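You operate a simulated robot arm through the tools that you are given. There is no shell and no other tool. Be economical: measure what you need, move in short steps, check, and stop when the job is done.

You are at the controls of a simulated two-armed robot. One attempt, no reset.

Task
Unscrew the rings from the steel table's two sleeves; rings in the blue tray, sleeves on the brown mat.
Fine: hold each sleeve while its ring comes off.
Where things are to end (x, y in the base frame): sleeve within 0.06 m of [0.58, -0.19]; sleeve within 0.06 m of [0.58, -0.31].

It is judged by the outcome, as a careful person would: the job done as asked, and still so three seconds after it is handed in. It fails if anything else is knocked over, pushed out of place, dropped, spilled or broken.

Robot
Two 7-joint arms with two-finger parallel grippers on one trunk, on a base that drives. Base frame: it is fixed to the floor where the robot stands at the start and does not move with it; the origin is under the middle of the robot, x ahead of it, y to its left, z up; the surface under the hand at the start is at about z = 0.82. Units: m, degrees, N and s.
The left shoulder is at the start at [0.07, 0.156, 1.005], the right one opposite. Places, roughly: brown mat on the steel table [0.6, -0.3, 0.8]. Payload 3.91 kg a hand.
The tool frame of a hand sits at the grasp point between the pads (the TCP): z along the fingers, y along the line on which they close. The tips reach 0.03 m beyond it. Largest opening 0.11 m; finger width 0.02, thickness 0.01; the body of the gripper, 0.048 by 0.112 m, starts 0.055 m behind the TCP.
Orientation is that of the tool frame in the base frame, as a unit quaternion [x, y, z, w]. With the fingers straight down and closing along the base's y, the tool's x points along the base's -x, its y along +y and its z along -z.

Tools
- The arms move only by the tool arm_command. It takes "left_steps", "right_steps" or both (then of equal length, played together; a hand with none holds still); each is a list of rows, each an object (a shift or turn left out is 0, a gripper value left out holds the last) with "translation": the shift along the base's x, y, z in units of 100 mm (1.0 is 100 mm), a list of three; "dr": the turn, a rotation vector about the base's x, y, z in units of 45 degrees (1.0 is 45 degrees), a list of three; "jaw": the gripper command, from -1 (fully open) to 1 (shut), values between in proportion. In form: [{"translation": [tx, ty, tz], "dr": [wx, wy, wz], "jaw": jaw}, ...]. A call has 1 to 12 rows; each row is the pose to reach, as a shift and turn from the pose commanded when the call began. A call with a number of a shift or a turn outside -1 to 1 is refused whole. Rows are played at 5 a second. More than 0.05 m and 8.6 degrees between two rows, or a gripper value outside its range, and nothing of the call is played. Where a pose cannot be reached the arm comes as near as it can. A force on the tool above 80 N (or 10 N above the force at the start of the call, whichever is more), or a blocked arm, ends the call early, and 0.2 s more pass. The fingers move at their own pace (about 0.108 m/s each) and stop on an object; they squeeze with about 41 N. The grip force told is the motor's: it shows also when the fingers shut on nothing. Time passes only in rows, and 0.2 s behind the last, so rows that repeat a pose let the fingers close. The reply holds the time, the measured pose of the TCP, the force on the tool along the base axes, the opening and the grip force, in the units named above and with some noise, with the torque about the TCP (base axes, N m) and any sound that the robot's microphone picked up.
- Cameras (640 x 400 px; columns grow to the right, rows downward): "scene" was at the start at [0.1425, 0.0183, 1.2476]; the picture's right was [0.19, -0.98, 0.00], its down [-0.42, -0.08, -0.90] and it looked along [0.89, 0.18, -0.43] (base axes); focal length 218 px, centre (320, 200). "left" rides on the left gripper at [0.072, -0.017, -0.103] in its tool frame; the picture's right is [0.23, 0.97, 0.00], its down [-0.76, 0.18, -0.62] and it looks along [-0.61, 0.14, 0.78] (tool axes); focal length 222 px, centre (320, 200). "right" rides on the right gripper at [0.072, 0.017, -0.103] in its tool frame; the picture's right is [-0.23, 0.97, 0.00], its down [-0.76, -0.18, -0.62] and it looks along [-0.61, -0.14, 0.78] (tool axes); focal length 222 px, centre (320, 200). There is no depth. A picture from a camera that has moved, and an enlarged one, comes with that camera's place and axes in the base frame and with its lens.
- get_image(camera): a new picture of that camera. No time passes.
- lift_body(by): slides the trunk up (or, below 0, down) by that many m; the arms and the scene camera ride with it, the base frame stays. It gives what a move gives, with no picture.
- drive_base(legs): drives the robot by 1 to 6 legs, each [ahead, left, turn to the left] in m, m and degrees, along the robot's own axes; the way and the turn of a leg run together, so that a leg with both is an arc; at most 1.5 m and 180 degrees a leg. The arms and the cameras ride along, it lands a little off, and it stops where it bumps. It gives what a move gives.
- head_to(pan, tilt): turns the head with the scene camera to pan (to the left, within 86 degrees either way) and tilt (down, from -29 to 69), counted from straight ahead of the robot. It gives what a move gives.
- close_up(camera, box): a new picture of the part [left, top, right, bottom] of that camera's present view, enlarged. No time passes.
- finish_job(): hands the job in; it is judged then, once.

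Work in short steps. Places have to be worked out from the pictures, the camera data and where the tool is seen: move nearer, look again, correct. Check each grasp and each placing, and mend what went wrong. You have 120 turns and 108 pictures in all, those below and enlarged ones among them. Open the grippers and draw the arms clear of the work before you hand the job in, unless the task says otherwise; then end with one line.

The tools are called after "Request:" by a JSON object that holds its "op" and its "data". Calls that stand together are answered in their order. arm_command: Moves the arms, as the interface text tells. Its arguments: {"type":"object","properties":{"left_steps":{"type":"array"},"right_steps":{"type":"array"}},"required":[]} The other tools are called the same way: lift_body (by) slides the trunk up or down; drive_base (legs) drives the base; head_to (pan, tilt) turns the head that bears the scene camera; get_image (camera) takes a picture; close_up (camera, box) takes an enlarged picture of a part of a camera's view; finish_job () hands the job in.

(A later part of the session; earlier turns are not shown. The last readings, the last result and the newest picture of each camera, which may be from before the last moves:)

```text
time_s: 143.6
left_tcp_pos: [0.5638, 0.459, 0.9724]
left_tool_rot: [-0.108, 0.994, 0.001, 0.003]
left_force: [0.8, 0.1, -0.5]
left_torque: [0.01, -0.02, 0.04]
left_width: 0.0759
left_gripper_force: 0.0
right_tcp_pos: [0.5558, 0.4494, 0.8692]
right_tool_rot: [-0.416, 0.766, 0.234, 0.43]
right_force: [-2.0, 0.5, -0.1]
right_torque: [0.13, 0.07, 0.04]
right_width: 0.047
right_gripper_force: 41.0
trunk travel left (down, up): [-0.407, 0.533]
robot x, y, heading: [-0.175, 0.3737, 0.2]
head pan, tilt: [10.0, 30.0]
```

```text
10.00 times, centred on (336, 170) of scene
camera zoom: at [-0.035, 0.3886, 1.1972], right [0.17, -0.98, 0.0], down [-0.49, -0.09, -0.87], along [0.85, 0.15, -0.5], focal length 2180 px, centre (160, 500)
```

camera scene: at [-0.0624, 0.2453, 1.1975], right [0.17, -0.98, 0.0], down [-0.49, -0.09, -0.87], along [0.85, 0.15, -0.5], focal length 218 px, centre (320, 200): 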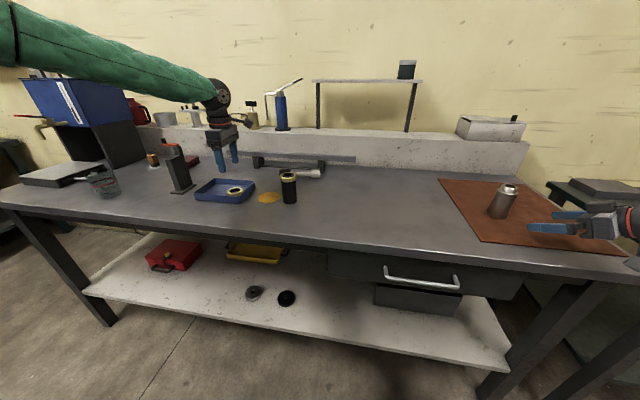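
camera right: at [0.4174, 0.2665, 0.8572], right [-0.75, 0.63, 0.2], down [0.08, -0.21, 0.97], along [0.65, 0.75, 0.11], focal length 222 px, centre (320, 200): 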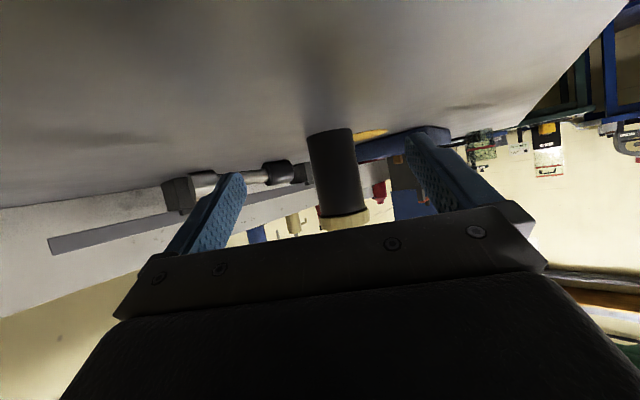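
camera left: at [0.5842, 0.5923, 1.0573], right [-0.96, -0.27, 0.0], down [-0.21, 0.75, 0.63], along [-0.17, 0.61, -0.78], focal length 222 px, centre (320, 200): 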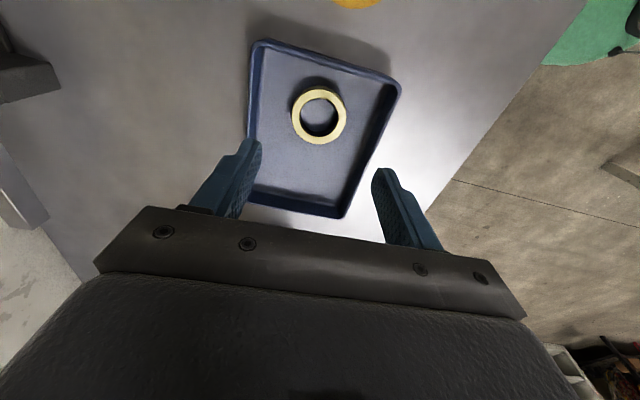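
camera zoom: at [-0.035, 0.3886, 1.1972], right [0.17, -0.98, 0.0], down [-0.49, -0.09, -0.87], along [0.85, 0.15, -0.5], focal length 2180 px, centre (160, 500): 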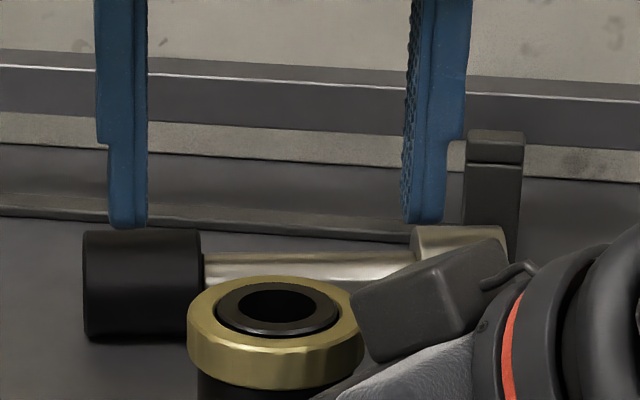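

Centred within 5 mm. I lower, grip the ring, and turn counter-clockwise 80°.

Request:
{"op": "arm_command", "data": {"left_steps": [{"translation": [-0.05, -0.02, -0.2], "jaw": -0.38}, {"translation": [-0.05, -0.02, -0.46]}, {"translation": [-0.05, -0.02, -0.46], "jaw": 0.2}, {"translation": [-0.05, -0.02, -0.46], "jaw": 1}, {"translation": [-0.05, -0.02, -0.46], "jaw": 1}]}}

Request:
{"op": "arm_command", "data": {"left_steps": [{"dr": [0, 0, 0.18]}, {"dr": [0, 0, 0.36]}, {"dr": [0, 0, 0.54]}, {"dr": [0, 0, 0.72]}, {"dr": [0, 0, 0.9]}]}}

Request:
{"op": "arm_command", "data": {"left_steps": [{"dr": [0, 0, 0.18]}, {"dr": [0, 0, 0.36]}, {"dr": [0, 0, 0.54]}, {"dr": [0, 0, 0.72]}, {"dr": [0, 0, 0.88]}]}}

Request:
{"op": "close_up", "data": {"camera": "scene", "box": [304, 150, 368, 190]}}

```text
time_s: 144.8
left_tcp_pos: [0.5586, 0.4581, 0.9281]
left_tool_rot: [-0.107, 0.994, 0.002, 0.003]
left_force: [1.7, -5.4, -1.2]
left_torque: [-0.12, 0.02, 0.04]
left_width: 0.0521
left_gripper_force: 41.1
right_tcp_pos: [0.5548, 0.4483, 0.8693]
right_tool_rot: [-0.417, 0.766, 0.235, 0.429]
right_force: [-0.4, 4.3, 1.4]
right_torque: [-0.13, 0.02, 0.03]
right_width: 0.047
right_gripper_force: 40.9
trunk travel left (down, up): [-0.407, 0.533]
robot x, y, heading: [-0.1772, 0.3726, 0.1]
head pan, tilt: [10.0, 30.0]
```

```text
time_s: 146.0
left_tcp_pos: [0.5585, 0.4572, 0.9272]
left_tool_rot: [-0.445, 0.895, 0.003, 0.003]
left_force: [4.2, -18.2, 1.3]
left_torque: [-0.5, -0.13, -0.03]
left_width: 0.0518
left_gripper_force: 41.0
right_tcp_pos: [0.5549, 0.4505, 0.8689]
right_tool_rot: [-0.416, 0.766, 0.234, 0.43]
right_force: [-2.7, 17.7, 0.2]
right_torque: [-0.5, -0.13, 0.11]
right_width: 0.047
right_gripper_force: 41.0
trunk travel left (down, up): [-0.407, 0.533]
robot x, y, heading: [-0.1756, 0.3709, -0.0]
head pan, tilt: [10.0, 30.0]
```

```text
time_s: 147.2
left_tcp_pos: [0.5591, 0.4569, 0.927]
left_tool_rot: [0.723, -0.691, -0.002, -0.002]
left_force: [20.9, -31.2, 4.3]
left_torque: [-1.11, -0.8, -0.07]
left_width: 0.0519
left_gripper_force: 41.5
right_tcp_pos: [0.5536, 0.4502, 0.8677]
right_tool_rot: [-0.417, 0.766, 0.235, 0.43]
right_force: [-19.7, 30.8, 0.2]
right_torque: [-0.6, -0.36, 0.29]
right_width: 0.0471
right_gripper_force: 40.9
trunk travel left (down, up): [-0.407, 0.533]
robot x, y, heading: [-0.1777, 0.3731, -0.2]
head pan, tilt: [10.0, 30.0]
```

```text
10.00 times, centred on (336, 170) of scene
camera zoom: at [-0.0351, 0.3886, 1.1972], right [0.17, -0.98, 0.0], down [-0.49, -0.09, -0.87], along [0.85, 0.15, -0.5], focal length 2180 px, centre (160, 500)
```

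zoom: 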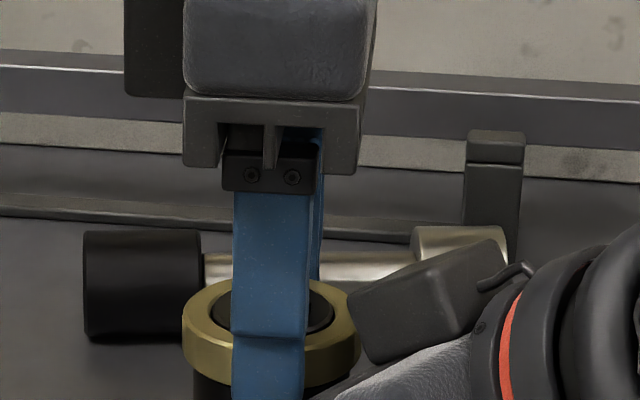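

It turns, with some side force, so I shift the grip 2–3 mm toward the true axis. Two ratchet cycles.

Request:
{"op": "arm_command", "data": {"left_steps": [{"jaw": -0.38}, {"jaw": -0.38}, {"dr": [0, 0, -0.18]}, {"dr": [0, 0, -0.36]}, {"dr": [0, 0, -0.54]}, {"dr": [0, 0, -0.72]}, {"dr": [0, 0, -0.9]}]}}

Request:
{"op": "arm_command", "data": {"left_steps": [{"dr": [0, 0, -0.18]}, {"dr": [0, 0, -0.36]}, {"dr": [0, 0, -0.54]}, {"dr": [0, 0, -0.72]}, {"translation": [0.02, -0.03, 0.01], "dr": [0, 0, -0.88]}, {"translation": [0.02, -0.03, 0.01], "dr": [0, 0, -0.88], "jaw": 1}, {"translation": [0.02, -0.03, 0.01], "dr": [0, 0, -0.88], "jaw": 1}, {"translation": [0.02, -0.03, 0.01], "dr": [0, 0, -0.88], "jaw": 1}]}}

Request:
{"op": "arm_command", "data": {"left_steps": [{"dr": [0, 0, 0.18]}, {"dr": [0, 0, 0.36]}, {"dr": [0, 0, 0.54]}, {"dr": [0, 0, 0.72]}, {"dr": [0, 0, 0.9]}]}}

Request:
{"op": "arm_command", "data": {"left_steps": [{"dr": [0, 0, 0.18]}, {"dr": [0, 0, 0.36]}, {"dr": [0, 0, 0.54]}, {"dr": [0, 0, 0.72]}, {"dr": [0, 0, 0.88]}]}}

Request:
{"op": "arm_command", "data": {"left_steps": [{"jaw": -0.38}, {"jaw": -0.38}, {"dr": [0, 0, -0.18]}, {"dr": [0, 0, -0.36]}, {"dr": [0, 0, -0.54]}, {"dr": [0, 0, -0.72]}, {"dr": [0, 0, -0.9]}]}}

Request:
{"op": "arm_command", "data": {"left_steps": [{"dr": [0, 0, -0.18]}, {"dr": [0, 0, -0.36]}, {"dr": [0, 0, -0.54]}, {"dr": [0, 0, -0.72]}, {"translation": [0, 0, 0.015], "dr": [0, 0, -0.88]}, {"translation": [0, 0, 0.015], "dr": [0, 0, -0.88], "jaw": 1}, {"translation": [0, 0, 0.015], "dr": [0, 0, -0.88], "jaw": 1}, {"translation": [0, 0, 0.015], "dr": [0, 0, -0.88], "jaw": 1}]}}

Request:
{"op": "arm_command", "data": {"left_steps": [{"dr": [0, 0, 0.18]}, {"dr": [0, 0, 0.36]}, {"dr": [0, 0, 0.54]}, {"dr": [0, 0, 0.72]}, {"dr": [0, 0, 0.9]}]}}

Request:
{"op": "arm_command", "data": {"left_steps": [{"dr": [0, 0, 0.18]}, {"dr": [0, 0, 0.36]}, {"dr": [0, 0, 0.54]}, {"dr": [0, 0, 0.72]}, {"dr": [0, 0, 0.88]}]}}

Request:
{"op": "close_up", "data": {"camera": "scene", "box": [304, 150, 368, 190]}}

```text
time_s: 148.8
left_tcp_pos: [0.5586, 0.4575, 0.9271]
left_tool_rot: [-0.436, 0.9, 0.003, 0.002]
left_force: [1.1, 0.3, 0.2]
left_torque: [-0.03, 0.0, -0.03]
left_width: 0.0755
left_gripper_force: 0.1
right_tcp_pos: [0.5555, 0.4499, 0.869]
right_tool_rot: [-0.416, 0.766, 0.234, 0.43]
right_force: [1.4, -1.4, 3.0]
right_torque: [0.04, 0.02, -0.02]
right_width: 0.0471
right_gripper_force: 41.0
trunk travel left (down, up): [-0.407, 0.533]
robot x, y, heading: [-0.1782, 0.3717, -0.1]
head pan, tilt: [10.0, 30.0]
```

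```text
time_s: 150.6
left_tcp_pos: [0.5604, 0.4548, 0.9282]
left_tool_rot: [-0.108, 0.994, 0.002, 0.003]
left_force: [-10.1, 37.9, 9.1]
left_torque: [1.46, 0.45, 0.04]
left_width: 0.0526
left_gripper_force: 41.2
right_tcp_pos: [0.5562, 0.448, 0.8691]
right_tool_rot: [-0.416, 0.767, 0.233, 0.429]
right_force: [12.8, -35.8, -1.4]
right_torque: [0.54, 0.04, -0.21]
right_width: 0.047
right_gripper_force: 40.9
trunk travel left (down, up): [-0.407, 0.533]
robot x, y, heading: [-0.1811, 0.3739, -0.2]
head pan, tilt: [10.0, 30.0]
```

```text
time_s: 151.8
left_tcp_pos: [0.5589, 0.4534, 0.9288]
left_tool_rot: [-0.446, 0.895, 0.003, 0.003]
left_force: [-29.4, 35.5, 23.3]
left_torque: [1.31, 0.71, 0.07]
left_width: 0.0526
left_gripper_force: 40.8
right_tcp_pos: [0.5563, 0.4488, 0.8684]
right_tool_rot: [-0.416, 0.767, 0.233, 0.43]
right_force: [37.2, -36.4, -4.9]
right_torque: [0.3, 0.62, -0.23]
right_width: 0.0474
right_gripper_force: 41.0
trunk travel left (down, up): [-0.407, 0.533]
robot x, y, heading: [-0.1784, 0.3706, 0.1]
head pan, tilt: [10.0, 30.0]
```

```text
time_s: 153.0
left_tcp_pos: [0.5605, 0.4537, 0.9286]
left_tool_rot: [0.721, -0.692, -0.003, -0.001]
left_force: [-36.9, 13.4, 27.2]
left_torque: [0.26, 1.24, -0.03]
left_width: 0.0524
left_gripper_force: 41.1
right_tcp_pos: [0.5543, 0.4495, 0.8685]
right_tool_rot: [-0.417, 0.766, 0.234, 0.43]
right_force: [40.7, -18.6, -12.9]
right_torque: [-0.08, 0.89, -0.18]
right_width: 0.0475
right_gripper_force: 41.3
trunk travel left (down, up): [-0.407, 0.533]
robot x, y, heading: [-0.1759, 0.3696, -0.1]
head pan, tilt: [10.0, 30.0]
```

```text
time_s: 154.6
left_tcp_pos: [0.5605, 0.4556, 0.9287]
left_tool_rot: [-0.437, 0.9, 0.002, 0.003]
left_force: [-0.1, -0.7, -0.8]
left_torque: [0.02, 0.01, 0.0]
left_width: 0.0758
left_gripper_force: 0.1
right_tcp_pos: [0.5543, 0.4502, 0.8692]
right_tool_rot: [-0.417, 0.766, 0.234, 0.43]
right_force: [0.0, 1.2, 0.0]
right_torque: [-0.03, -0.01, 0.01]
right_width: 0.0471
right_gripper_force: 41.0
trunk travel left (down, up): [-0.407, 0.533]
robot x, y, heading: [-0.175, 0.3746, -0.1]
head pan, tilt: [10.0, 30.0]
```

```text
time_s: 156.4
left_tcp_pos: [0.5604, 0.4555, 0.9294]
left_tool_rot: [-0.107, 0.994, 0.001, 0.003]
left_force: [-6.2, 20.7, 0.5]
left_torque: [0.54, 0.2, 0.0]
left_width: 0.0509
left_gripper_force: 40.4
right_tcp_pos: [0.5565, 0.449, 0.8694]
right_tool_rot: [-0.415, 0.767, 0.233, 0.43]
right_force: [5.8, -21.6, 2.1]
right_torque: [0.52, 0.25, -0.1]
right_width: 0.047
right_gripper_force: 40.6
trunk travel left (down, up): [-0.407, 0.533]
robot x, y, heading: [-0.1728, 0.3743, -0.1]
head pan, tilt: [10.0, 30.0]
```

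```text
time_s: 157.6
left_tcp_pos: [0.5604, 0.4557, 0.93]
left_tool_rot: [-0.446, 0.895, 0.003, 0.003]
left_force: [-10.7, 36.3, 2.3]
left_torque: [1.41, 0.16, 0.01]
left_width: 0.0513
left_gripper_force: 41.1
right_tcp_pos: [0.5561, 0.4486, 0.8687]
right_tool_rot: [-0.416, 0.766, 0.234, 0.43]
right_force: [15.0, -36.8, 3.3]
right_torque: [0.53, 0.28, -0.13]
right_width: 0.0474
right_gripper_force: 40.6
trunk travel left (down, up): [-0.407, 0.533]
robot x, y, heading: [-0.1762, 0.3733, -0.1]
head pan, tilt: [10.0, 30.0]
```

```text
time_s: 158.8
left_tcp_pos: [0.5599, 0.4539, 0.9292]
left_tool_rot: [0.722, -0.692, -0.003, -0.002]
left_force: [-23.0, 29.4, 4.9]
left_torque: [0.89, 0.42, -0.01]
left_width: 0.0506
left_gripper_force: 40.9
right_tcp_pos: [0.5551, 0.4496, 0.8693]
right_tool_rot: [-0.416, 0.766, 0.234, 0.43]
right_force: [25.7, -31.5, 0.3]
right_torque: [0.59, 0.77, -0.24]
right_width: 0.0469
right_gripper_force: 41.0
trunk travel left (down, up): [-0.407, 0.533]
robot x, y, heading: [-0.1782, 0.3718, -0.1]
head pan, tilt: [10.0, 30.0]
```

```text
10.00 times, centred on (336, 170) of scene
camera zoom: at [-0.0351, 0.3885, 1.1972], right [0.17, -0.98, 0.0], down [-0.49, -0.09, -0.87], along [0.85, 0.15, -0.5], focal length 2180 px, centre (160, 500)
```

zoom: 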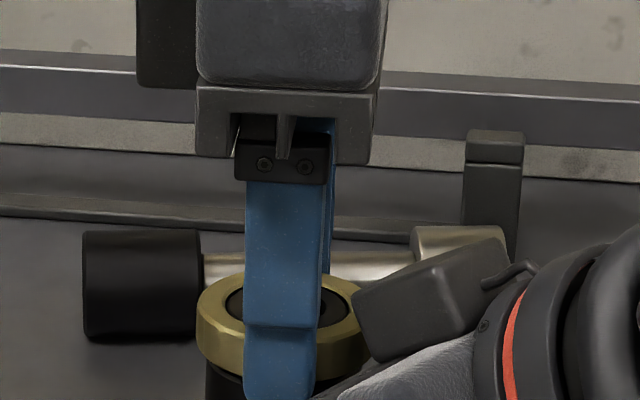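

The ring is rising. I shift back 1–2 mm and run two more cycles.

Request:
{"op": "arm_command", "data": {"left_steps": [{"jaw": -0.38}, {"jaw": -0.38}, {"dr": [0, 0, -0.18]}, {"dr": [0, 0, -0.36]}, {"dr": [0, 0, -0.54]}, {"dr": [0, 0, -0.72]}, {"dr": [0, 0, -0.9]}]}}

Request:
{"op": "arm_command", "data": {"left_steps": [{"dr": [0, 0, -0.18]}, {"dr": [0, 0, -0.36]}, {"dr": [0, 0, -0.54]}, {"dr": [0, 0, -0.72]}, {"translation": [-0.01, 0.015, 0.015], "dr": [0, 0, -0.88]}, {"translation": [-0.01, 0.015, 0.015], "dr": [0, 0, -0.88], "jaw": 1}, {"translation": [-0.01, 0.015, 0.015], "dr": [0, 0, -0.88], "jaw": 1}, {"translation": [-0.01, 0.015, 0.015], "dr": [0, 0, -0.88], "jaw": 1}]}}

Request:
{"op": "arm_command", "data": {"left_steps": [{"dr": [0, 0, 0.18]}, {"dr": [0, 0, 0.36]}, {"dr": [0, 0, 0.54]}, {"dr": [0, 0, 0.72]}, {"dr": [0, 0, 0.9]}]}}

Request:
{"op": "arm_command", "data": {"left_steps": [{"dr": [0, 0, 0.18]}, {"dr": [0, 0, 0.36]}, {"dr": [0, 0, 0.54]}, {"dr": [0, 0, 0.72]}, {"dr": [0, 0, 0.88]}]}}

Request:
{"op": "arm_command", "data": {"left_steps": [{"jaw": -0.38}, {"jaw": -0.38}, {"dr": [0, 0, -0.18]}, {"dr": [0, 0, -0.36]}, {"dr": [0, 0, -0.54]}, {"dr": [0, 0, -0.72]}, {"dr": [0, 0, -0.9]}]}}

Request:
{"op": "arm_command", "data": {"left_steps": [{"dr": [0, 0, -0.18]}, {"dr": [0, 0, -0.36]}, {"dr": [0, 0, -0.54]}, {"dr": [0, 0, -0.72]}, {"translation": [0, 0, 0.01], "dr": [0, 0, -0.88]}, {"translation": [0, 0, 0.01], "dr": [0, 0, -0.88], "jaw": 1}, {"translation": [0, 0, 0.01], "dr": [0, 0, -0.88], "jaw": 1}, {"translation": [0, 0, 0.01], "dr": [0, 0, -0.88], "jaw": 1}]}}

Request:
{"op": "arm_command", "data": {"left_steps": [{"dr": [0, 0, 0.18]}, {"dr": [0, 0, 0.36]}, {"dr": [0, 0, 0.54]}, {"dr": [0, 0, 0.72]}, {"dr": [0, 0, 0.9]}]}}

Request:
{"op": "arm_command", "data": {"left_steps": [{"dr": [0, 0, 0.18]}, {"dr": [0, 0, 0.36]}, {"dr": [0, 0, 0.54]}, {"dr": [0, 0, 0.72]}, {"dr": [0, 0, 0.88]}]}}

Request:
{"op": "close_up", "data": {"camera": "scene", "box": [304, 150, 368, 190]}}

```text
time_s: 160.4
left_tcp_pos: [0.5599, 0.4544, 0.93]
left_tool_rot: [-0.437, 0.899, 0.002, 0.003]
left_force: [0.3, 0.4, 0.2]
left_torque: [0.01, 0.03, 0.03]
left_width: 0.076
left_gripper_force: 0.0
right_tcp_pos: [0.5556, 0.4491, 0.869]
right_tool_rot: [-0.417, 0.766, 0.234, 0.43]
right_force: [-1.6, 1.0, 0.5]
right_torque: [-0.08, 0.03, 0.0]
right_width: 0.0473
right_gripper_force: 41.1
trunk travel left (down, up): [-0.407, 0.533]
robot x, y, heading: [-0.1743, 0.3716, -0.1]
head pan, tilt: [10.0, 30.0]
```

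```text
time_s: 162.2
left_tcp_pos: [0.5595, 0.4563, 0.9319]
left_tool_rot: [-0.108, 0.994, 0.001, 0.003]
left_force: [0.1, -6.9, 0.6]
left_torque: [-0.16, -0.1, 0.02]
left_width: 0.0524
left_gripper_force: 41.2
right_tcp_pos: [0.5547, 0.4493, 0.8691]
right_tool_rot: [-0.417, 0.766, 0.234, 0.43]
right_force: [0.4, 6.9, 0.2]
right_torque: [-0.41, 0.14, 0.01]
right_width: 0.0469
right_gripper_force: 41.0
trunk travel left (down, up): [-0.407, 0.533]
robot x, y, heading: [-0.1776, 0.3742, -0.1]
head pan, tilt: [10.0, 30.0]
```

```text
time_s: 163.4
left_tcp_pos: [0.5596, 0.4558, 0.9313]
left_tool_rot: [-0.446, 0.895, 0.003, 0.003]
left_force: [0.2, -0.6, -0.9]
left_torque: [-0.02, 0.01, -0.01]
left_width: 0.0526
left_gripper_force: 41.2
right_tcp_pos: [0.5553, 0.4499, 0.868]
right_tool_rot: [-0.417, 0.766, 0.234, 0.429]
right_force: [0.4, -1.4, -1.0]
right_torque: [-0.1, -0.03, 0.0]
right_width: 0.0472
right_gripper_force: 40.7
trunk travel left (down, up): [-0.407, 0.533]
robot x, y, heading: [-0.1744, 0.3753, 0.2]
head pan, tilt: [10.0, 30.0]
```

```text
time_s: 164.6
left_tcp_pos: [0.5606, 0.455, 0.9312]
left_tool_rot: [0.722, -0.692, -0.002, -0.001]
left_force: [0.3, -0.3, 0.1]
left_torque: [0.01, 0.0, 0.01]
left_width: 0.0524
left_gripper_force: 40.7
right_tcp_pos: [0.5542, 0.449, 0.8677]
right_tool_rot: [-0.417, 0.766, 0.234, 0.429]
right_force: [0.9, -1.1, 0.2]
right_torque: [-0.09, -0.04, 0.01]
right_width: 0.0473
right_gripper_force: 40.8
trunk travel left (down, up): [-0.407, 0.533]
robot x, y, heading: [-0.1735, 0.3754, -0.0]
head pan, tilt: [10.0, 30.0]
```

```text
time_s: 166.2
left_tcp_pos: [0.5603, 0.4551, 0.9311]
left_tool_rot: [-0.436, 0.9, 0.002, 0.003]
left_force: [0.1, 0.4, 0.1]
left_torque: [0.03, -0.02, 0.03]
left_width: 0.0757
left_gripper_force: 0.2
right_tcp_pos: [0.5549, 0.4501, 0.8676]
right_tool_rot: [-0.417, 0.766, 0.234, 0.429]
right_force: [-0.2, -0.3, -0.5]
right_torque: [-0.09, 0.0, -0.01]
right_width: 0.0473
right_gripper_force: 41.4
trunk travel left (down, up): [-0.407, 0.533]
robot x, y, heading: [-0.1772, 0.3719, 0.1]
head pan, tilt: [10.0, 30.0]
```

```text
time_s: 168.0
left_tcp_pos: [0.5599, 0.456, 0.9322]
left_tool_rot: [-0.107, 0.994, 0.001, 0.003]
left_force: [-0.7, 0.1, -0.2]
left_torque: [0.0, 0.03, -0.01]
left_width: 0.0526
left_gripper_force: 41.5
right_tcp_pos: [0.556, 0.4493, 0.8696]
right_tool_rot: [-0.416, 0.767, 0.234, 0.429]
right_force: [1.6, 0.2, -0.4]
right_torque: [-0.09, 0.0, -0.01]
right_width: 0.047
right_gripper_force: 40.8
trunk travel left (down, up): [-0.407, 0.533]
robot x, y, heading: [-0.1772, 0.3707, 0.1]
head pan, tilt: [10.0, 30.0]
```

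```text
time_s: 169.2
left_tcp_pos: [0.56, 0.4559, 0.9325]
left_tool_rot: [-0.445, 0.895, 0.002, 0.003]
left_force: [0.2, -1.6, 4.1]
left_torque: [-0.05, -0.14, -0.03]
left_width: 0.0527
left_gripper_force: 41.0
right_tcp_pos: [0.5544, 0.4497, 0.8683]
right_tool_rot: [-0.416, 0.766, 0.235, 0.43]
right_force: [1.4, 1.6, 0.6]
right_torque: [-0.2, 0.05, 0.1]
right_width: 0.0471
right_gripper_force: 41.1
trunk travel left (down, up): [-0.407, 0.533]
robot x, y, heading: [-0.1759, 0.3779, -0.1]
head pan, tilt: [10.0, 30.0]
```

```text
time_s: 170.4
left_tcp_pos: [0.559, 0.4566, 0.9317]
left_tool_rot: [0.722, -0.691, -0.003, -0.002]
left_force: [1.1, -2.6, 5.3]
left_torque: [-0.06, -0.09, -0.07]
left_width: 0.0526
left_gripper_force: 40.8
right_tcp_pos: [0.5553, 0.4488, 0.8683]
right_tool_rot: [-0.416, 0.766, 0.234, 0.43]
right_force: [1.0, 2.6, 0.0]
right_torque: [-0.26, 0.07, 0.14]
right_width: 0.0471
right_gripper_force: 41.0
trunk travel left (down, up): [-0.407, 0.533]
robot x, y, heading: [-0.1779, 0.3742, 0.0]
head pan, tilt: [10.0, 30.0]
```

```text
10.00 times, centred on (336, 170) of scene
camera zoom: at [-0.0349, 0.3887, 1.1972], right [0.17, -0.98, 0.0], down [-0.49, -0.09, -0.87], along [0.85, 0.15, -0.5], focal length 2180 px, centre (160, 500)
```

zoom: 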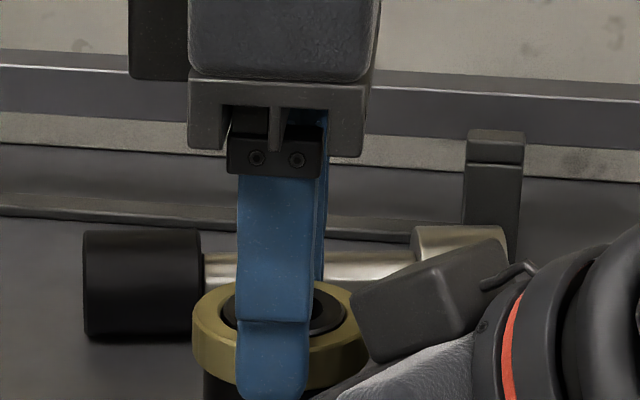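

The forces have vanished as they did before with silver, so the ring should be free. I lift it off.

Request:
{"op": "arm_command", "data": {"left_steps": [{"translation": [0, 0, 0.1]}, {"translation": [0, 0, 0.3]}, {"translation": [0, 0, 0.6]}, {"translation": [0, 0, 1]}]}}

Request:
{"op": "close_up", "data": {"camera": "scene", "box": [260, 120, 420, 220]}}

```text
time_s: 171.4
left_tcp_pos: [0.5601, 0.455, 1.033]
left_tool_rot: [0.722, -0.692, -0.005, -0.002]
left_force: [-0.9, 0.3, 0.2]
left_torque: [0.04, 0.01, 0.0]
left_width: 0.0528
left_gripper_force: 41.1
right_tcp_pos: [0.5549, 0.4501, 0.8688]
right_tool_rot: [-0.416, 0.766, 0.234, 0.43]
right_force: [-1.2, -0.4, -0.4]
right_torque: [-0.1, 0.08, 0.01]
right_width: 0.047
right_gripper_force: 40.2
trunk travel left (down, up): [-0.407, 0.533]
robot x, y, heading: [-0.1775, 0.3728, -0.2]
head pan, tilt: [10.0, 30.0]
```

```text
4.00 times, centred on (340, 170) of scene
camera zoom: at [-0.0349, 0.3886, 1.1971], right [0.17, -0.98, 0.0], down [-0.49, -0.09, -0.87], along [0.85, 0.15, -0.5], focal length 872 px, centre (240, 320)
```

zoom: 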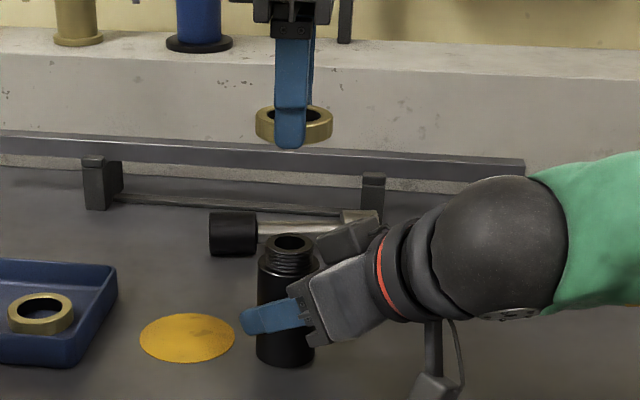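

The second ring is off too. I carry it to the free half of the tray while the right lifts the black sleeve and starts toward the mat.

Request:
{"op": "arm_command", "data": {"left_steps": [{"translation": [0.02, 0.3, 0]}, {"translation": [0.04, 0.6, 0]}, {"translation": [0.06, 0.9, 0]}], "right_steps": [{"translation": [0, 0, 0.3]}, {"translation": [0, 0, 0.65]}, {"translation": [0, 0, 1]}]}}

Request:
{"op": "arm_command", "data": {"left_steps": [{"translation": [0, 0.3, 0]}, {"translation": [0, 0.6, 0]}, {"translation": [0, 0.9, 0]}], "right_steps": [{"translation": [0, -0.33, 0.13], "dr": [0, 0, -0.06]}, {"translation": [0, -0.66, 0.26], "dr": [0, 0, -0.12]}, {"translation": [0, -1, 0.4], "dr": [0, 0, -0.17]}]}}

Request:
{"op": "arm_command", "data": {"left_steps": [{"translation": [0, 0.3, 0]}, {"translation": [0, 0.6, 0]}, {"translation": [0, 0.87, 0]}], "right_steps": [{"translation": [0, -0.33, 0], "dr": [0, 0, -0.06]}, {"translation": [0, -0.66, 0], "dr": [0, 0, -0.12]}, {"translation": [0, -1, 0], "dr": [0, 0, -0.17]}]}}

Request:
{"op": "arm_command", "data": {"left_steps": [{"translation": [0, 0, -0.33]}, {"translation": [0, 0, -0.66]}, {"translation": [0, 0, -1]}], "right_steps": [{"translation": [0, -0.33, 0], "dr": [0, 0, -0.06]}, {"translation": [0, -0.66, 0], "dr": [0, 0, -0.12]}, {"translation": [0, -1, 0], "dr": [0, 0, -0.16]}]}}

Request:
{"op": "get_image", "data": {"camera": "left"}}

```text
time_s: 172.2
left_tcp_pos: [0.5638, 0.5463, 1.0328]
left_tool_rot: [0.722, -0.692, -0.002, -0.003]
left_force: [-0.1, 0.9, -0.2]
left_torque: [-0.02, -0.01, -0.02]
left_width: 0.0525
left_gripper_force: 41.1
right_tcp_pos: [0.552, 0.4515, 0.9698]
right_tool_rot: [-0.417, 0.766, 0.233, 0.43]
right_force: [-0.5, 0.8, -4.3]
right_torque: [-0.03, 0.01, -0.01]
right_width: 0.0469
right_gripper_force: 41.2
trunk travel left (down, up): [-0.407, 0.533]
robot x, y, heading: [-0.1783, 0.3716, -0.2]
head pan, tilt: [10.0, 30.0]
```

```text
time_s: 173.0
left_tcp_pos: [0.5639, 0.6383, 1.0339]
left_tool_rot: [0.722, -0.692, -0.002, -0.002]
left_force: [-0.2, 0.6, 0.2]
left_torque: [-0.03, -0.05, -0.05]
left_width: 0.0522
left_gripper_force: 40.7
right_tcp_pos: [0.5535, 0.3511, 1.0102]
right_tool_rot: [-0.364, 0.793, 0.203, 0.444]
right_force: [0.0, -0.9, -4.4]
right_torque: [-0.01, 0.0, -0.02]
right_width: 0.0468
right_gripper_force: 40.8
trunk travel left (down, up): [-0.407, 0.533]
robot x, y, heading: [-0.178, 0.3736, 0.1]
head pan, tilt: [10.0, 30.0]
```

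```text
time_s: 173.8
left_tcp_pos: [0.5661, 0.724, 1.0334]
left_tool_rot: [0.722, -0.692, -0.001, -0.002]
left_force: [-0.6, -0.4, -0.8]
left_torque: [-0.01, -0.05, -0.03]
left_width: 0.0524
left_gripper_force: 41.2
right_tcp_pos: [0.5531, 0.2509, 1.0088]
right_tool_rot: [-0.31, 0.815, 0.174, 0.457]
right_force: [0.0, -0.1, -5.0]
right_torque: [-0.06, 0.01, 0.0]
right_width: 0.047
right_gripper_force: 41.0
trunk travel left (down, up): [-0.407, 0.533]
robot x, y, heading: [-0.1791, 0.3694, -0.1]
head pan, tilt: [10.0, 30.0]
```

```text
time_s: 174.6
left_tcp_pos: [0.564, 0.7237, 0.9316]
left_tool_rot: [0.722, -0.692, -0.004, -0.003]
left_force: [0.3, 0.0, 0.0]
left_torque: [0.0, -0.01, 0.01]
left_width: 0.0527
left_gripper_force: 40.9
right_tcp_pos: [0.5561, 0.1501, 1.0071]
right_tool_rot: [-0.258, 0.833, 0.145, 0.468]
right_force: [0.5, -0.2, -4.5]
right_torque: [0.01, 0.01, 0.01]
right_width: 0.0469
right_gripper_force: 41.2
trunk travel left (down, up): [-0.407, 0.533]
robot x, y, heading: [-0.1772, 0.3717, -0.0]
head pan, tilt: [10.0, 30.0]
```

```text
16 pictures are left
camera left: at [0.5858, 0.6505, 1.0342], right [-0.96, -0.27, 0.0], down [-0.21, 0.75, 0.63], along [-0.17, 0.61, -0.78], focal length 222 px, centre (320, 200)
```

left: 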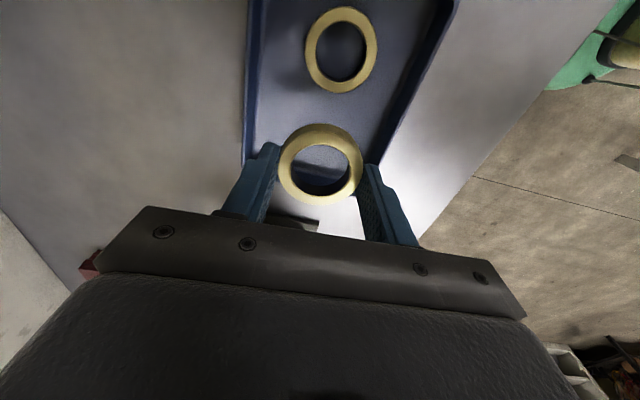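

Ring 2 is lined up in the free half, about 9 mm from ring 1. I lower to contact, release and rise, with the right hand continuing toward the mat.

Request:
{"op": "arm_command", "data": {"left_steps": [{"translation": [0, 0, -0.35]}, {"translation": [0, 0, -0.7]}, {"translation": [0, 0, -0.76]}], "right_steps": [{"translation": [0.03, -0.33, 0]}, {"translation": [0.06, -0.66, 0]}, {"translation": [0.1, -1, 0]}]}}

Request:
{"op": "arm_command", "data": {"left_steps": [{"jaw": -0.38}, {"jaw": -0.38}, {"jaw": -0.38}, {"translation": [0, 0, 0.3]}, {"translation": [0, 0, 0.6]}, {"translation": [0, 0, 1]}]}}

Request:
{"op": "get_image", "data": {"camera": "left"}}

```text
time_s: 175.4
left_tcp_pos: [0.5643, 0.7239, 0.8576]
left_tool_rot: [0.722, -0.692, -0.004, -0.003]
left_force: [-1.0, 0.3, 0.3]
left_torque: [0.01, -0.01, -0.01]
left_width: 0.0523
left_gripper_force: 40.9
right_tcp_pos: [0.565, 0.0489, 1.008]
right_tool_rot: [-0.259, 0.833, 0.146, 0.468]
right_force: [0.0, 0.1, -4.1]
right_torque: [0.01, 0.07, -0.01]
right_width: 0.0468
right_gripper_force: 41.3
trunk travel left (down, up): [-0.407, 0.533]
robot x, y, heading: [-0.1746, 0.3721, 0.2]
head pan, tilt: [10.0, 30.0]
```

```text
time_s: 176.8
left_tcp_pos: [0.5663, 0.7231, 0.9589]
left_tool_rot: [0.722, -0.692, -0.004, -0.003]
left_force: [-0.2, -0.7, -0.4]
left_torque: [0.03, -0.04, 0.0]
left_width: 0.0761
left_gripper_force: 0.0
right_tcp_pos: [0.5651, 0.0485, 1.0084]
right_tool_rot: [-0.258, 0.833, 0.145, 0.468]
right_force: [0.4, 0.6, -4.1]
right_torque: [0.02, 0.01, -0.04]
right_width: 0.0469
right_gripper_force: 41.5
trunk travel left (down, up): [-0.407, 0.533]
robot x, y, heading: [-0.1772, 0.3734, -0.3]
head pan, tilt: [10.0, 30.0]
```

```text
15 pictures are left
camera left: at [0.5858, 0.6503, 1.0602], right [-0.96, -0.27, 0.0], down [-0.21, 0.75, 0.63], along [-0.17, 0.61, -0.78], focal length 222 px, centre (320, 200)
```

left: 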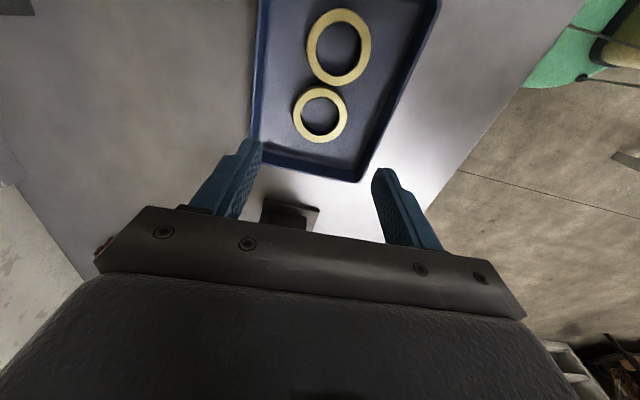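

Both rings lie in the tray. I raise both hands a little and drive right 0.25 m to bring the mat within easy reach.

Request:
{"op": "arm_command", "data": {"left_steps": [{"translation": [0, 0, 0.4]}, {"translation": [0, 0, 0.8]}, {"translation": [0, 0, 1]}], "right_steps": [{"translation": [0, 0, 0.2]}, {"translation": [0, 0, 0.4]}, {"translation": [0, 0, 0.5]}]}}

Request:
{"op": "drive_base", "data": {"legs": [[0, -0.25, 0]]}}

Request:
{"op": "arm_command", "data": {"right_steps": [{"translation": [0, -0.33, 0]}, {"translation": [0.02, -0.66, 0]}, {"translation": [0.05, -1, 0]}]}}

Request:
{"op": "get_image", "data": {"camera": "scene"}}

```text
time_s: 177.6
left_tcp_pos: [0.565, 0.7225, 1.0577]
left_tool_rot: [0.721, -0.693, -0.003, -0.002]
left_force: [0.9, 0.6, 0.8]
left_torque: [0.0, -0.02, 0.02]
left_width: 0.0759
left_gripper_force: 0.0
right_tcp_pos: [0.5641, 0.0509, 1.0585]
right_tool_rot: [-0.258, 0.833, 0.145, 0.467]
right_force: [-0.2, -0.3, -4.4]
right_torque: [-0.03, 0.0, 0.03]
right_width: 0.0468
right_gripper_force: 40.8
trunk travel left (down, up): [-0.407, 0.533]
robot x, y, heading: [-0.1773, 0.3728, -0.2]
head pan, tilt: [10.0, 30.0]
```

```text
time_s: 179.4
left_tcp_pos: [0.5668, 0.4698, 1.058]
left_tool_rot: [0.721, -0.693, -0.004, -0.003]
left_force: [-0.1, -0.5, -0.6]
left_torque: [0.04, -0.02, -0.01]
left_width: 0.0759
left_gripper_force: 0.1
right_tcp_pos: [0.5641, -0.2011, 1.0571]
right_tool_rot: [-0.257, 0.833, 0.145, 0.467]
right_force: [0.7, 0.4, -3.9]
right_torque: [-0.01, 0.02, 0.02]
right_width: 0.0469
right_gripper_force: 40.8
trunk travel left (down, up): [-0.407, 0.533]
robot x, y, heading: [-0.1772, 0.124, 0.1]
head pan, tilt: [10.0, 30.0]
```

```text
time_s: 180.2
left_tcp_pos: [0.5663, 0.4714, 1.0572]
left_tool_rot: [0.721, -0.692, -0.004, -0.002]
left_force: [-0.2, -0.3, -0.1]
left_torque: [0.03, -0.03, 0.03]
left_width: 0.076
left_gripper_force: 0.2
right_tcp_pos: [0.5708, -0.3007, 1.0572]
right_tool_rot: [-0.258, 0.833, 0.146, 0.467]
right_force: [-0.2, 0.1, -3.3]
right_torque: [-0.03, 0.01, 0.01]
right_width: 0.047
right_gripper_force: 40.7
trunk travel left (down, up): [-0.407, 0.533]
robot x, y, heading: [-0.1777, 0.1243, -0.0]
head pan, tilt: [10.0, 30.0]
```

```text
14 pictures are left
camera scene: at [-0.0349, 0.1379, 1.1972], right [0.17, -0.99, 0.0], down [-0.49, -0.09, -0.87], along [0.85, 0.15, -0.5], focal length 218 px, centre (320, 200)
```

scene: 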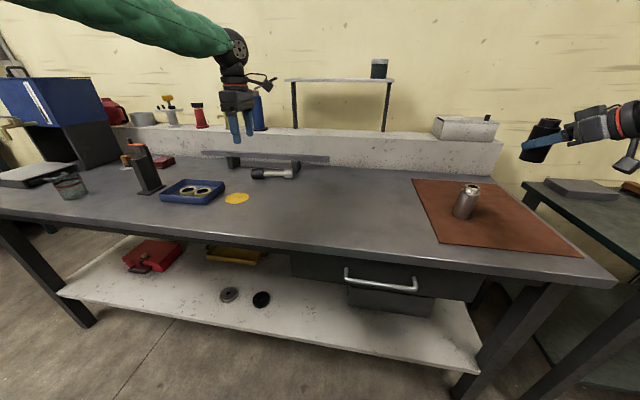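

The silver sleeve stands at about (0.595, -0.197). I lower the black one at y≈-0.31 to just above the mat.

Request:
{"op": "arm_command", "data": {"right_steps": [{"translation": [0, -0.16, -0.3]}, {"translation": [0, -0.16, -0.65]}, {"translation": [0, -0.16, -1]}]}}

Request:
{"op": "arm_command", "data": {"right_steps": [{"translation": [0, 0, -0.35]}, {"translation": [0, 0, -0.7]}, {"translation": [0, 0, -0.79]}, {"translation": [0, 0, -0.83]}, {"translation": [0, 0, -0.86]}]}}

Request:
{"op": "close_up", "data": {"camera": "scene", "box": [420, 150, 580, 250]}}

```text
time_s: 181.0
left_tcp_pos: [0.5673, 0.4698, 1.058]
left_tool_rot: [0.721, -0.693, -0.004, -0.003]
left_force: [0.2, 0.2, 0.4]
left_torque: [0.08, 0.03, 0.02]
left_width: 0.0761
left_gripper_force: 0.1
right_tcp_pos: [0.5703, -0.3187, 0.9562]
right_tool_rot: [-0.258, 0.833, 0.145, 0.468]
right_force: [-0.6, 0.3, -4.5]
right_torque: [-0.03, 0.06, 0.02]
right_width: 0.0468
right_gripper_force: 40.9
trunk travel left (down, up): [-0.407, 0.533]
robot x, y, heading: [-0.1775, 0.1243, -0.3]
head pan, tilt: [10.0, 30.0]
```

```text
time_s: 182.2
left_tcp_pos: [0.5681, 0.4716, 1.0587]
left_tool_rot: [0.721, -0.693, -0.004, -0.002]
left_force: [-0.8, -0.7, 0.6]
left_torque: [-0.02, 0.0, 0.01]
left_width: 0.0756
left_gripper_force: 0.1
right_tcp_pos: [0.5689, -0.3161, 0.8722]
right_tool_rot: [-0.258, 0.833, 0.145, 0.468]
right_force: [-0.4, -2.1, 0.1]
right_torque: [-0.16, 0.09, 0.0]
right_width: 0.0469
right_gripper_force: 41.2
trunk travel left (down, up): [-0.407, 0.533]
robot x, y, heading: [-0.1786, 0.1202, -0.0]
head pan, tilt: [10.0, 30.0]
```

```text
4.00 times, centred on (500, 200) of scene
camera zoom: at [-0.0352, 0.1386, 1.1973], right [0.17, -0.99, 0.0], down [-0.49, -0.09, -0.87], along [0.85, 0.15, -0.5], focal length 872 px, centre (-400, 200)
```

zoom: 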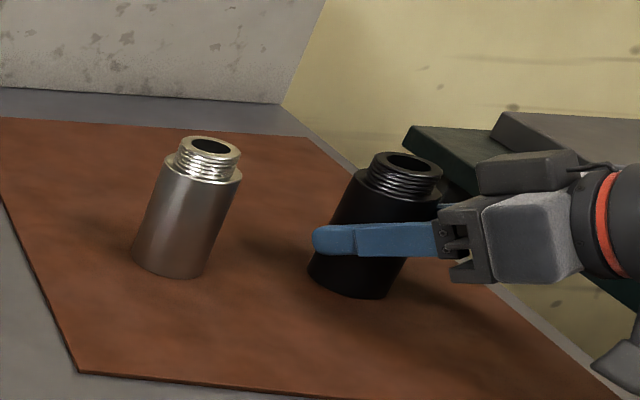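

The weight is off the hand, so the sleeve has reached the mat. I press 1 mm more, open, and withdraw straight back, then up.

Request:
{"op": "arm_command", "data": {"right_steps": [{"translation": [0, 0, -0.012]}, {"jaw": -1, "translation": [0, 0, -0.012]}, {"jaw": -1, "translation": [0, 0, -0.012]}, {"jaw": -1, "translation": [0, 0, -0.012]}, {"translation": [-0.3, -0.2, 0.02]}, {"translation": [-0.6, -0.41, 0.05]}, {"translation": [-0.9, -0.62, 0.1]}, {"translation": [-0.9, -0.62, 0.5]}, {"translation": [-0.9, -0.62, 0.9]}]}}

Request:
{"op": "get_image", "data": {"camera": "scene"}}

```text
time_s: 184.2
left_tcp_pos: [0.5647, 0.4717, 1.0575]
left_tool_rot: [0.722, -0.692, -0.002, -0.002]
left_force: [0.3, -0.3, 0.7]
left_torque: [-0.02, -0.01, -0.02]
left_width: 0.0762
left_gripper_force: 0.1
right_tcp_pos: [0.4768, -0.3785, 0.9648]
right_tool_rot: [-0.258, 0.833, 0.145, 0.468]
right_force: [-0.3, -0.4, -0.5]
right_torque: [-0.01, -0.03, -0.01]
right_width: 0.1098
right_gripper_force: 0.1
trunk travel left (down, up): [-0.407, 0.533]
robot x, y, heading: [-0.1767, 0.1214, -0.1]
head pan, tilt: [10.0, 30.0]
```

```text
12 pictures are left
camera scene: at [-0.0362, 0.1391, 1.1972], right [0.17, -0.99, 0.0], down [-0.49, -0.09, -0.87], along [0.85, 0.15, -0.5], focal length 218 px, centre (320, 200)
```

scene: 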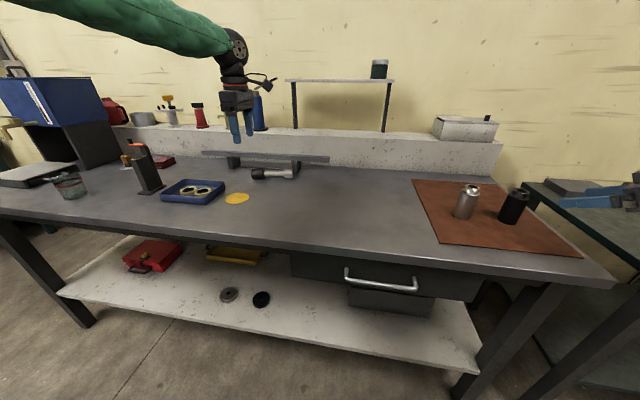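

Both sleeves stand on the mat and both rings are in the tray. With turns left, I'll try to mend the damage by putting the fallen item back on the shelf. First raise the right hand well clear, then drive forward 0.1 m and move the left hand over the item.

Request:
{"op": "arm_command", "data": {"right_steps": [{"translation": [-0.1, 0, 0.4]}, {"translation": [-0.2, 0, 0.8]}, {"translation": [-0.2, 0, 1]}]}}

Request:
{"op": "arm_command", "data": {"right_steps": [{"translation": [0, -0.1, 0.4]}, {"translation": [0, -0.2, 0.8]}, {"translation": [0, -0.3, 1]}]}}

Request:
{"op": "drive_base", "data": {"legs": [[0.1, 0, 0]]}}

Request:
{"op": "arm_command", "data": {"left_steps": [{"translation": [0.3, 0, 0]}, {"translation": [0.6, 0, 0]}, {"translation": [0.85, 0, -0.3]}, {"translation": [0.85, 0, -0.6]}]}}

Request:
{"op": "get_image", "data": {"camera": "left"}}

Request:
{"op": "get_image", "data": {"camera": "scene"}}

```text
time_s: 185.0
left_tcp_pos: [0.5658, 0.4729, 1.0571]
left_tool_rot: [0.721, -0.693, -0.003, -0.002]
left_force: [0.1, 0.5, 0.4]
left_torque: [-0.03, -0.02, 0.02]
left_width: 0.076
left_gripper_force: 0.1
right_tcp_pos: [0.4583, -0.3784, 1.0622]
right_tool_rot: [-0.258, 0.834, 0.144, 0.467]
right_force: [0.4, 0.0, 0.4]
right_torque: [-0.02, -0.01, -0.01]
right_width: 0.11
right_gripper_force: 0.1
trunk travel left (down, up): [-0.407, 0.533]
robot x, y, heading: [-0.1743, 0.1225, 0.1]
head pan, tilt: [10.0, 30.0]
```

```text
time_s: 185.8
left_tcp_pos: [0.5662, 0.471, 1.0575]
left_tool_rot: [0.722, -0.692, -0.003, -0.002]
left_force: [0.7, 0.6, 0.2]
left_torque: [0.0, 0.0, 0.02]
left_width: 0.0759
left_gripper_force: 0.0
right_tcp_pos: [0.4593, -0.4085, 1.163]
right_tool_rot: [-0.258, 0.834, 0.145, 0.466]
right_force: [-0.1, -0.2, 0.0]
right_torque: [-0.03, -0.02, 0.0]
right_width: 0.1101
right_gripper_force: 0.0
trunk travel left (down, up): [-0.407, 0.533]
robot x, y, heading: [-0.1768, 0.1209, -0.2]
head pan, tilt: [10.0, 30.0]
```

```text
time_s: 186.9
left_tcp_pos: [0.6689, 0.4706, 1.056]
left_tool_rot: [0.721, -0.693, -0.004, -0.002]
left_force: [0.0, 0.9, 0.0]
left_torque: [0.0, 0.05, -0.03]
left_width: 0.0761
left_gripper_force: 0.0
right_tcp_pos: [0.5619, -0.4087, 1.1615]
right_tool_rot: [-0.258, 0.834, 0.145, 0.466]
right_force: [0.3, 0.3, 0.6]
right_torque: [0.03, 0.01, 0.01]
right_width: 0.1097
right_gripper_force: 0.1
trunk travel left (down, up): [-0.407, 0.533]
robot x, y, heading: [-0.0744, 0.1242, -0.2]
head pan, tilt: [10.0, 30.0]
```

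```text
time_s: 187.9
left_tcp_pos: [0.7514, 0.4704, 0.9976]
left_tool_rot: [0.721, -0.693, -0.004, -0.002]
left_force: [1.3, -0.2, 0.5]
left_torque: [0.02, 0.03, 0.01]
left_width: 0.076
left_gripper_force: 0.0
right_tcp_pos: [0.5595, -0.409, 1.1627]
right_tool_rot: [-0.259, 0.833, 0.146, 0.467]
right_force: [-0.1, -0.2, -0.2]
right_torque: [0.0, 0.02, 0.01]
right_width: 0.1102
right_gripper_force: 0.0
trunk travel left (down, up): [-0.407, 0.533]
robot x, y, heading: [-0.0736, 0.126, -0.1]
head pan, tilt: [10.0, 30.0]
```

```text
11 pictures are left
camera left: at [0.7726, 0.3981, 1.0993], right [-0.96, -0.27, 0.0], down [-0.21, 0.75, 0.63], along [-0.17, 0.61, -0.78], focal length 222 px, centre (320, 200)
```

left: 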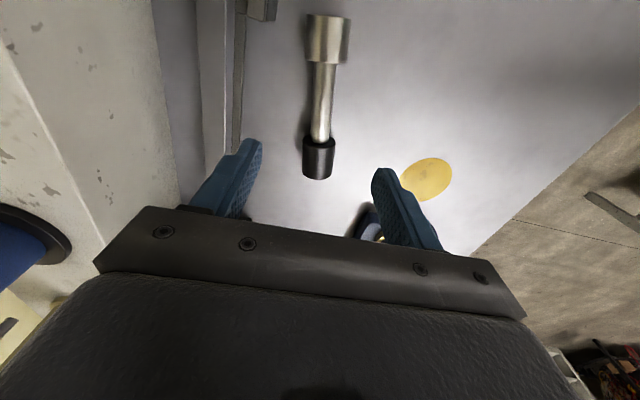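

```text
10 pictures are left
camera scene: at [0.0653, 0.1388, 1.1973], right [0.17, -0.99, 0.0], down [-0.49, -0.09, -0.87], along [0.85, 0.15, -0.5], focal length 218 px, centre (320, 200)
```

scene: 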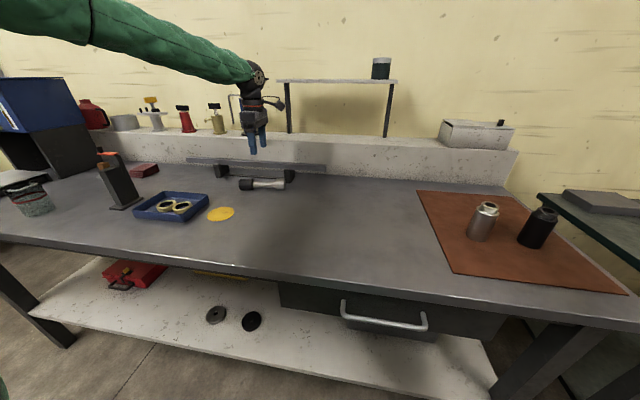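

The item lies along about (0.738, 0.532) to (0.762, 0.409) with its base end toward the robot's right. I align yaw by 9° and lower over its shaft.

Request:
{"op": "arm_command", "data": {"left_steps": [{"translation": [0, -0.07, 0], "dr": [0, 0, 0.1]}, {"translation": [0, -0.07, -0.3], "dr": [0, 0, 0.2]}, {"translation": [0, -0.07, -0.6], "dr": [0, 0, 0.2]}, {"translation": [0, -0.07, -0.95], "dr": [0, 0, 0.2]}]}}

Request:
{"op": "arm_command", "data": {"left_steps": [{"translation": [0, 0, -0.25]}, {"translation": [0, 0, -0.43]}, {"translation": [0, 0, -0.43], "jaw": 0.4}, {"translation": [0, 0, -0.43], "jaw": 1}, {"translation": [0, 0, -0.43], "jaw": 1}, {"translation": [0, 0, -0.43], "jaw": 1}]}}

Request:
{"op": "get_image", "data": {"camera": "left"}}

```text
time_s: 188.9
left_tcp_pos: [0.7524, 0.4654, 0.9005]
left_tool_rot: [0.773, -0.634, -0.003, -0.001]
left_force: [-0.3, -0.6, -0.3]
left_torque: [-0.02, 0.03, 0.0]
left_width: 0.076
left_gripper_force: 0.1
right_tcp_pos: [0.5605, -0.409, 1.1624]
right_tool_rot: [-0.257, 0.833, 0.144, 0.468]
right_force: [0.7, -0.3, -0.3]
right_torque: [0.03, 0.01, 0.05]
right_width: 0.11
right_gripper_force: 0.0
trunk travel left (down, up): [-0.407, 0.533]
robot x, y, heading: [-0.0725, 0.1244, 0.1]
head pan, tilt: [10.0, 30.0]
```

```text
time_s: 190.3
left_tcp_pos: [0.7516, 0.4648, 0.8606]
left_tool_rot: [0.773, -0.634, -0.004, -0.002]
left_force: [-0.6, -0.1, 1.0]
left_torque: [-0.18, 0.01, -0.07]
left_width: 0.022
left_gripper_force: 40.8
right_tcp_pos: [0.5588, -0.4091, 1.1641]
right_tool_rot: [-0.258, 0.833, 0.146, 0.467]
right_force: [-0.6, -0.9, -0.6]
right_torque: [0.01, 0.01, 0.0]
right_width: 0.1099
right_gripper_force: 0.1
trunk travel left (down, up): [-0.407, 0.533]
robot x, y, heading: [-0.0755, 0.1245, 0.1]
head pan, tilt: [10.0, 30.0]
heard: snap
```

```text
9 pictures are left
camera left: at [0.784, 0.3957, 0.9614], right [-0.91, -0.41, 0.0], down [-0.32, 0.71, 0.63], along [-0.26, 0.57, -0.78], focal length 222 px, centre (320, 200)
```

left: 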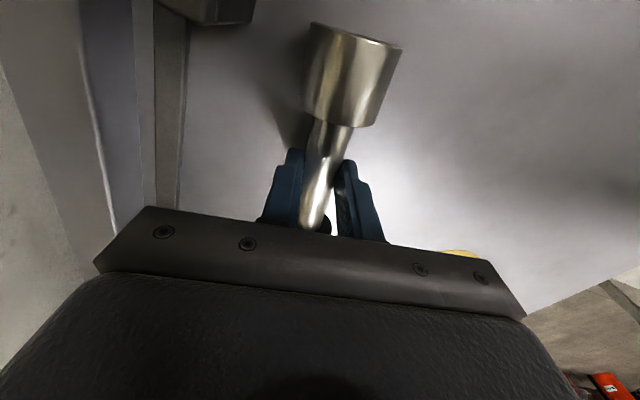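

I heard a "snap" as the fingers closed, so something may have broken. I lift the item slightly to see whether it is still in one piece.

Request:
{"op": "arm_command", "data": {"left_steps": [{"translation": [0, 0, 0.2]}, {"translation": [0, 0, 0.5]}, {"translation": [-0.2, 0, 0.8]}, {"translation": [-0.4, 0, 1]}]}}

Request:
{"op": "close_up", "data": {"camera": "scene", "box": [190, 100, 350, 200]}}

```text
time_s: 191.3
left_tcp_pos: [0.7112, 0.4631, 0.9597]
left_tool_rot: [0.773, -0.635, -0.004, -0.002]
left_force: [-0.2, -0.7, -4.2]
left_torque: [-0.02, -0.01, 0.04]
left_width: 0.0219
left_gripper_force: 40.8
right_tcp_pos: [0.5582, -0.4099, 1.162]
right_tool_rot: [-0.258, 0.833, 0.145, 0.467]
right_force: [0.3, 0.5, -1.0]
right_torque: [0.02, 0.0, -0.01]
right_width: 0.1102
right_gripper_force: 0.1
trunk travel left (down, up): [-0.407, 0.533]
robot x, y, heading: [-0.0739, 0.1196, -0.2]
head pan, tilt: [10.0, 30.0]
```

```text
4.00 times, centred on (270, 150) of scene
camera zoom: at [0.0652, 0.1384, 1.1972], right [0.17, -0.99, 0.0], down [-0.49, -0.09, -0.87], along [0.85, 0.15, -0.5], focal length 872 px, centre (520, 400)
```

zoom: 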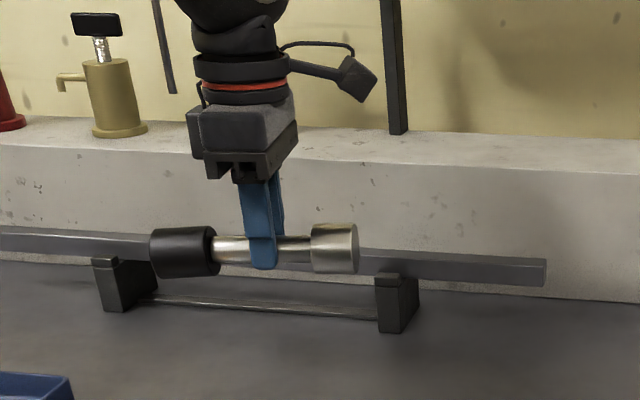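

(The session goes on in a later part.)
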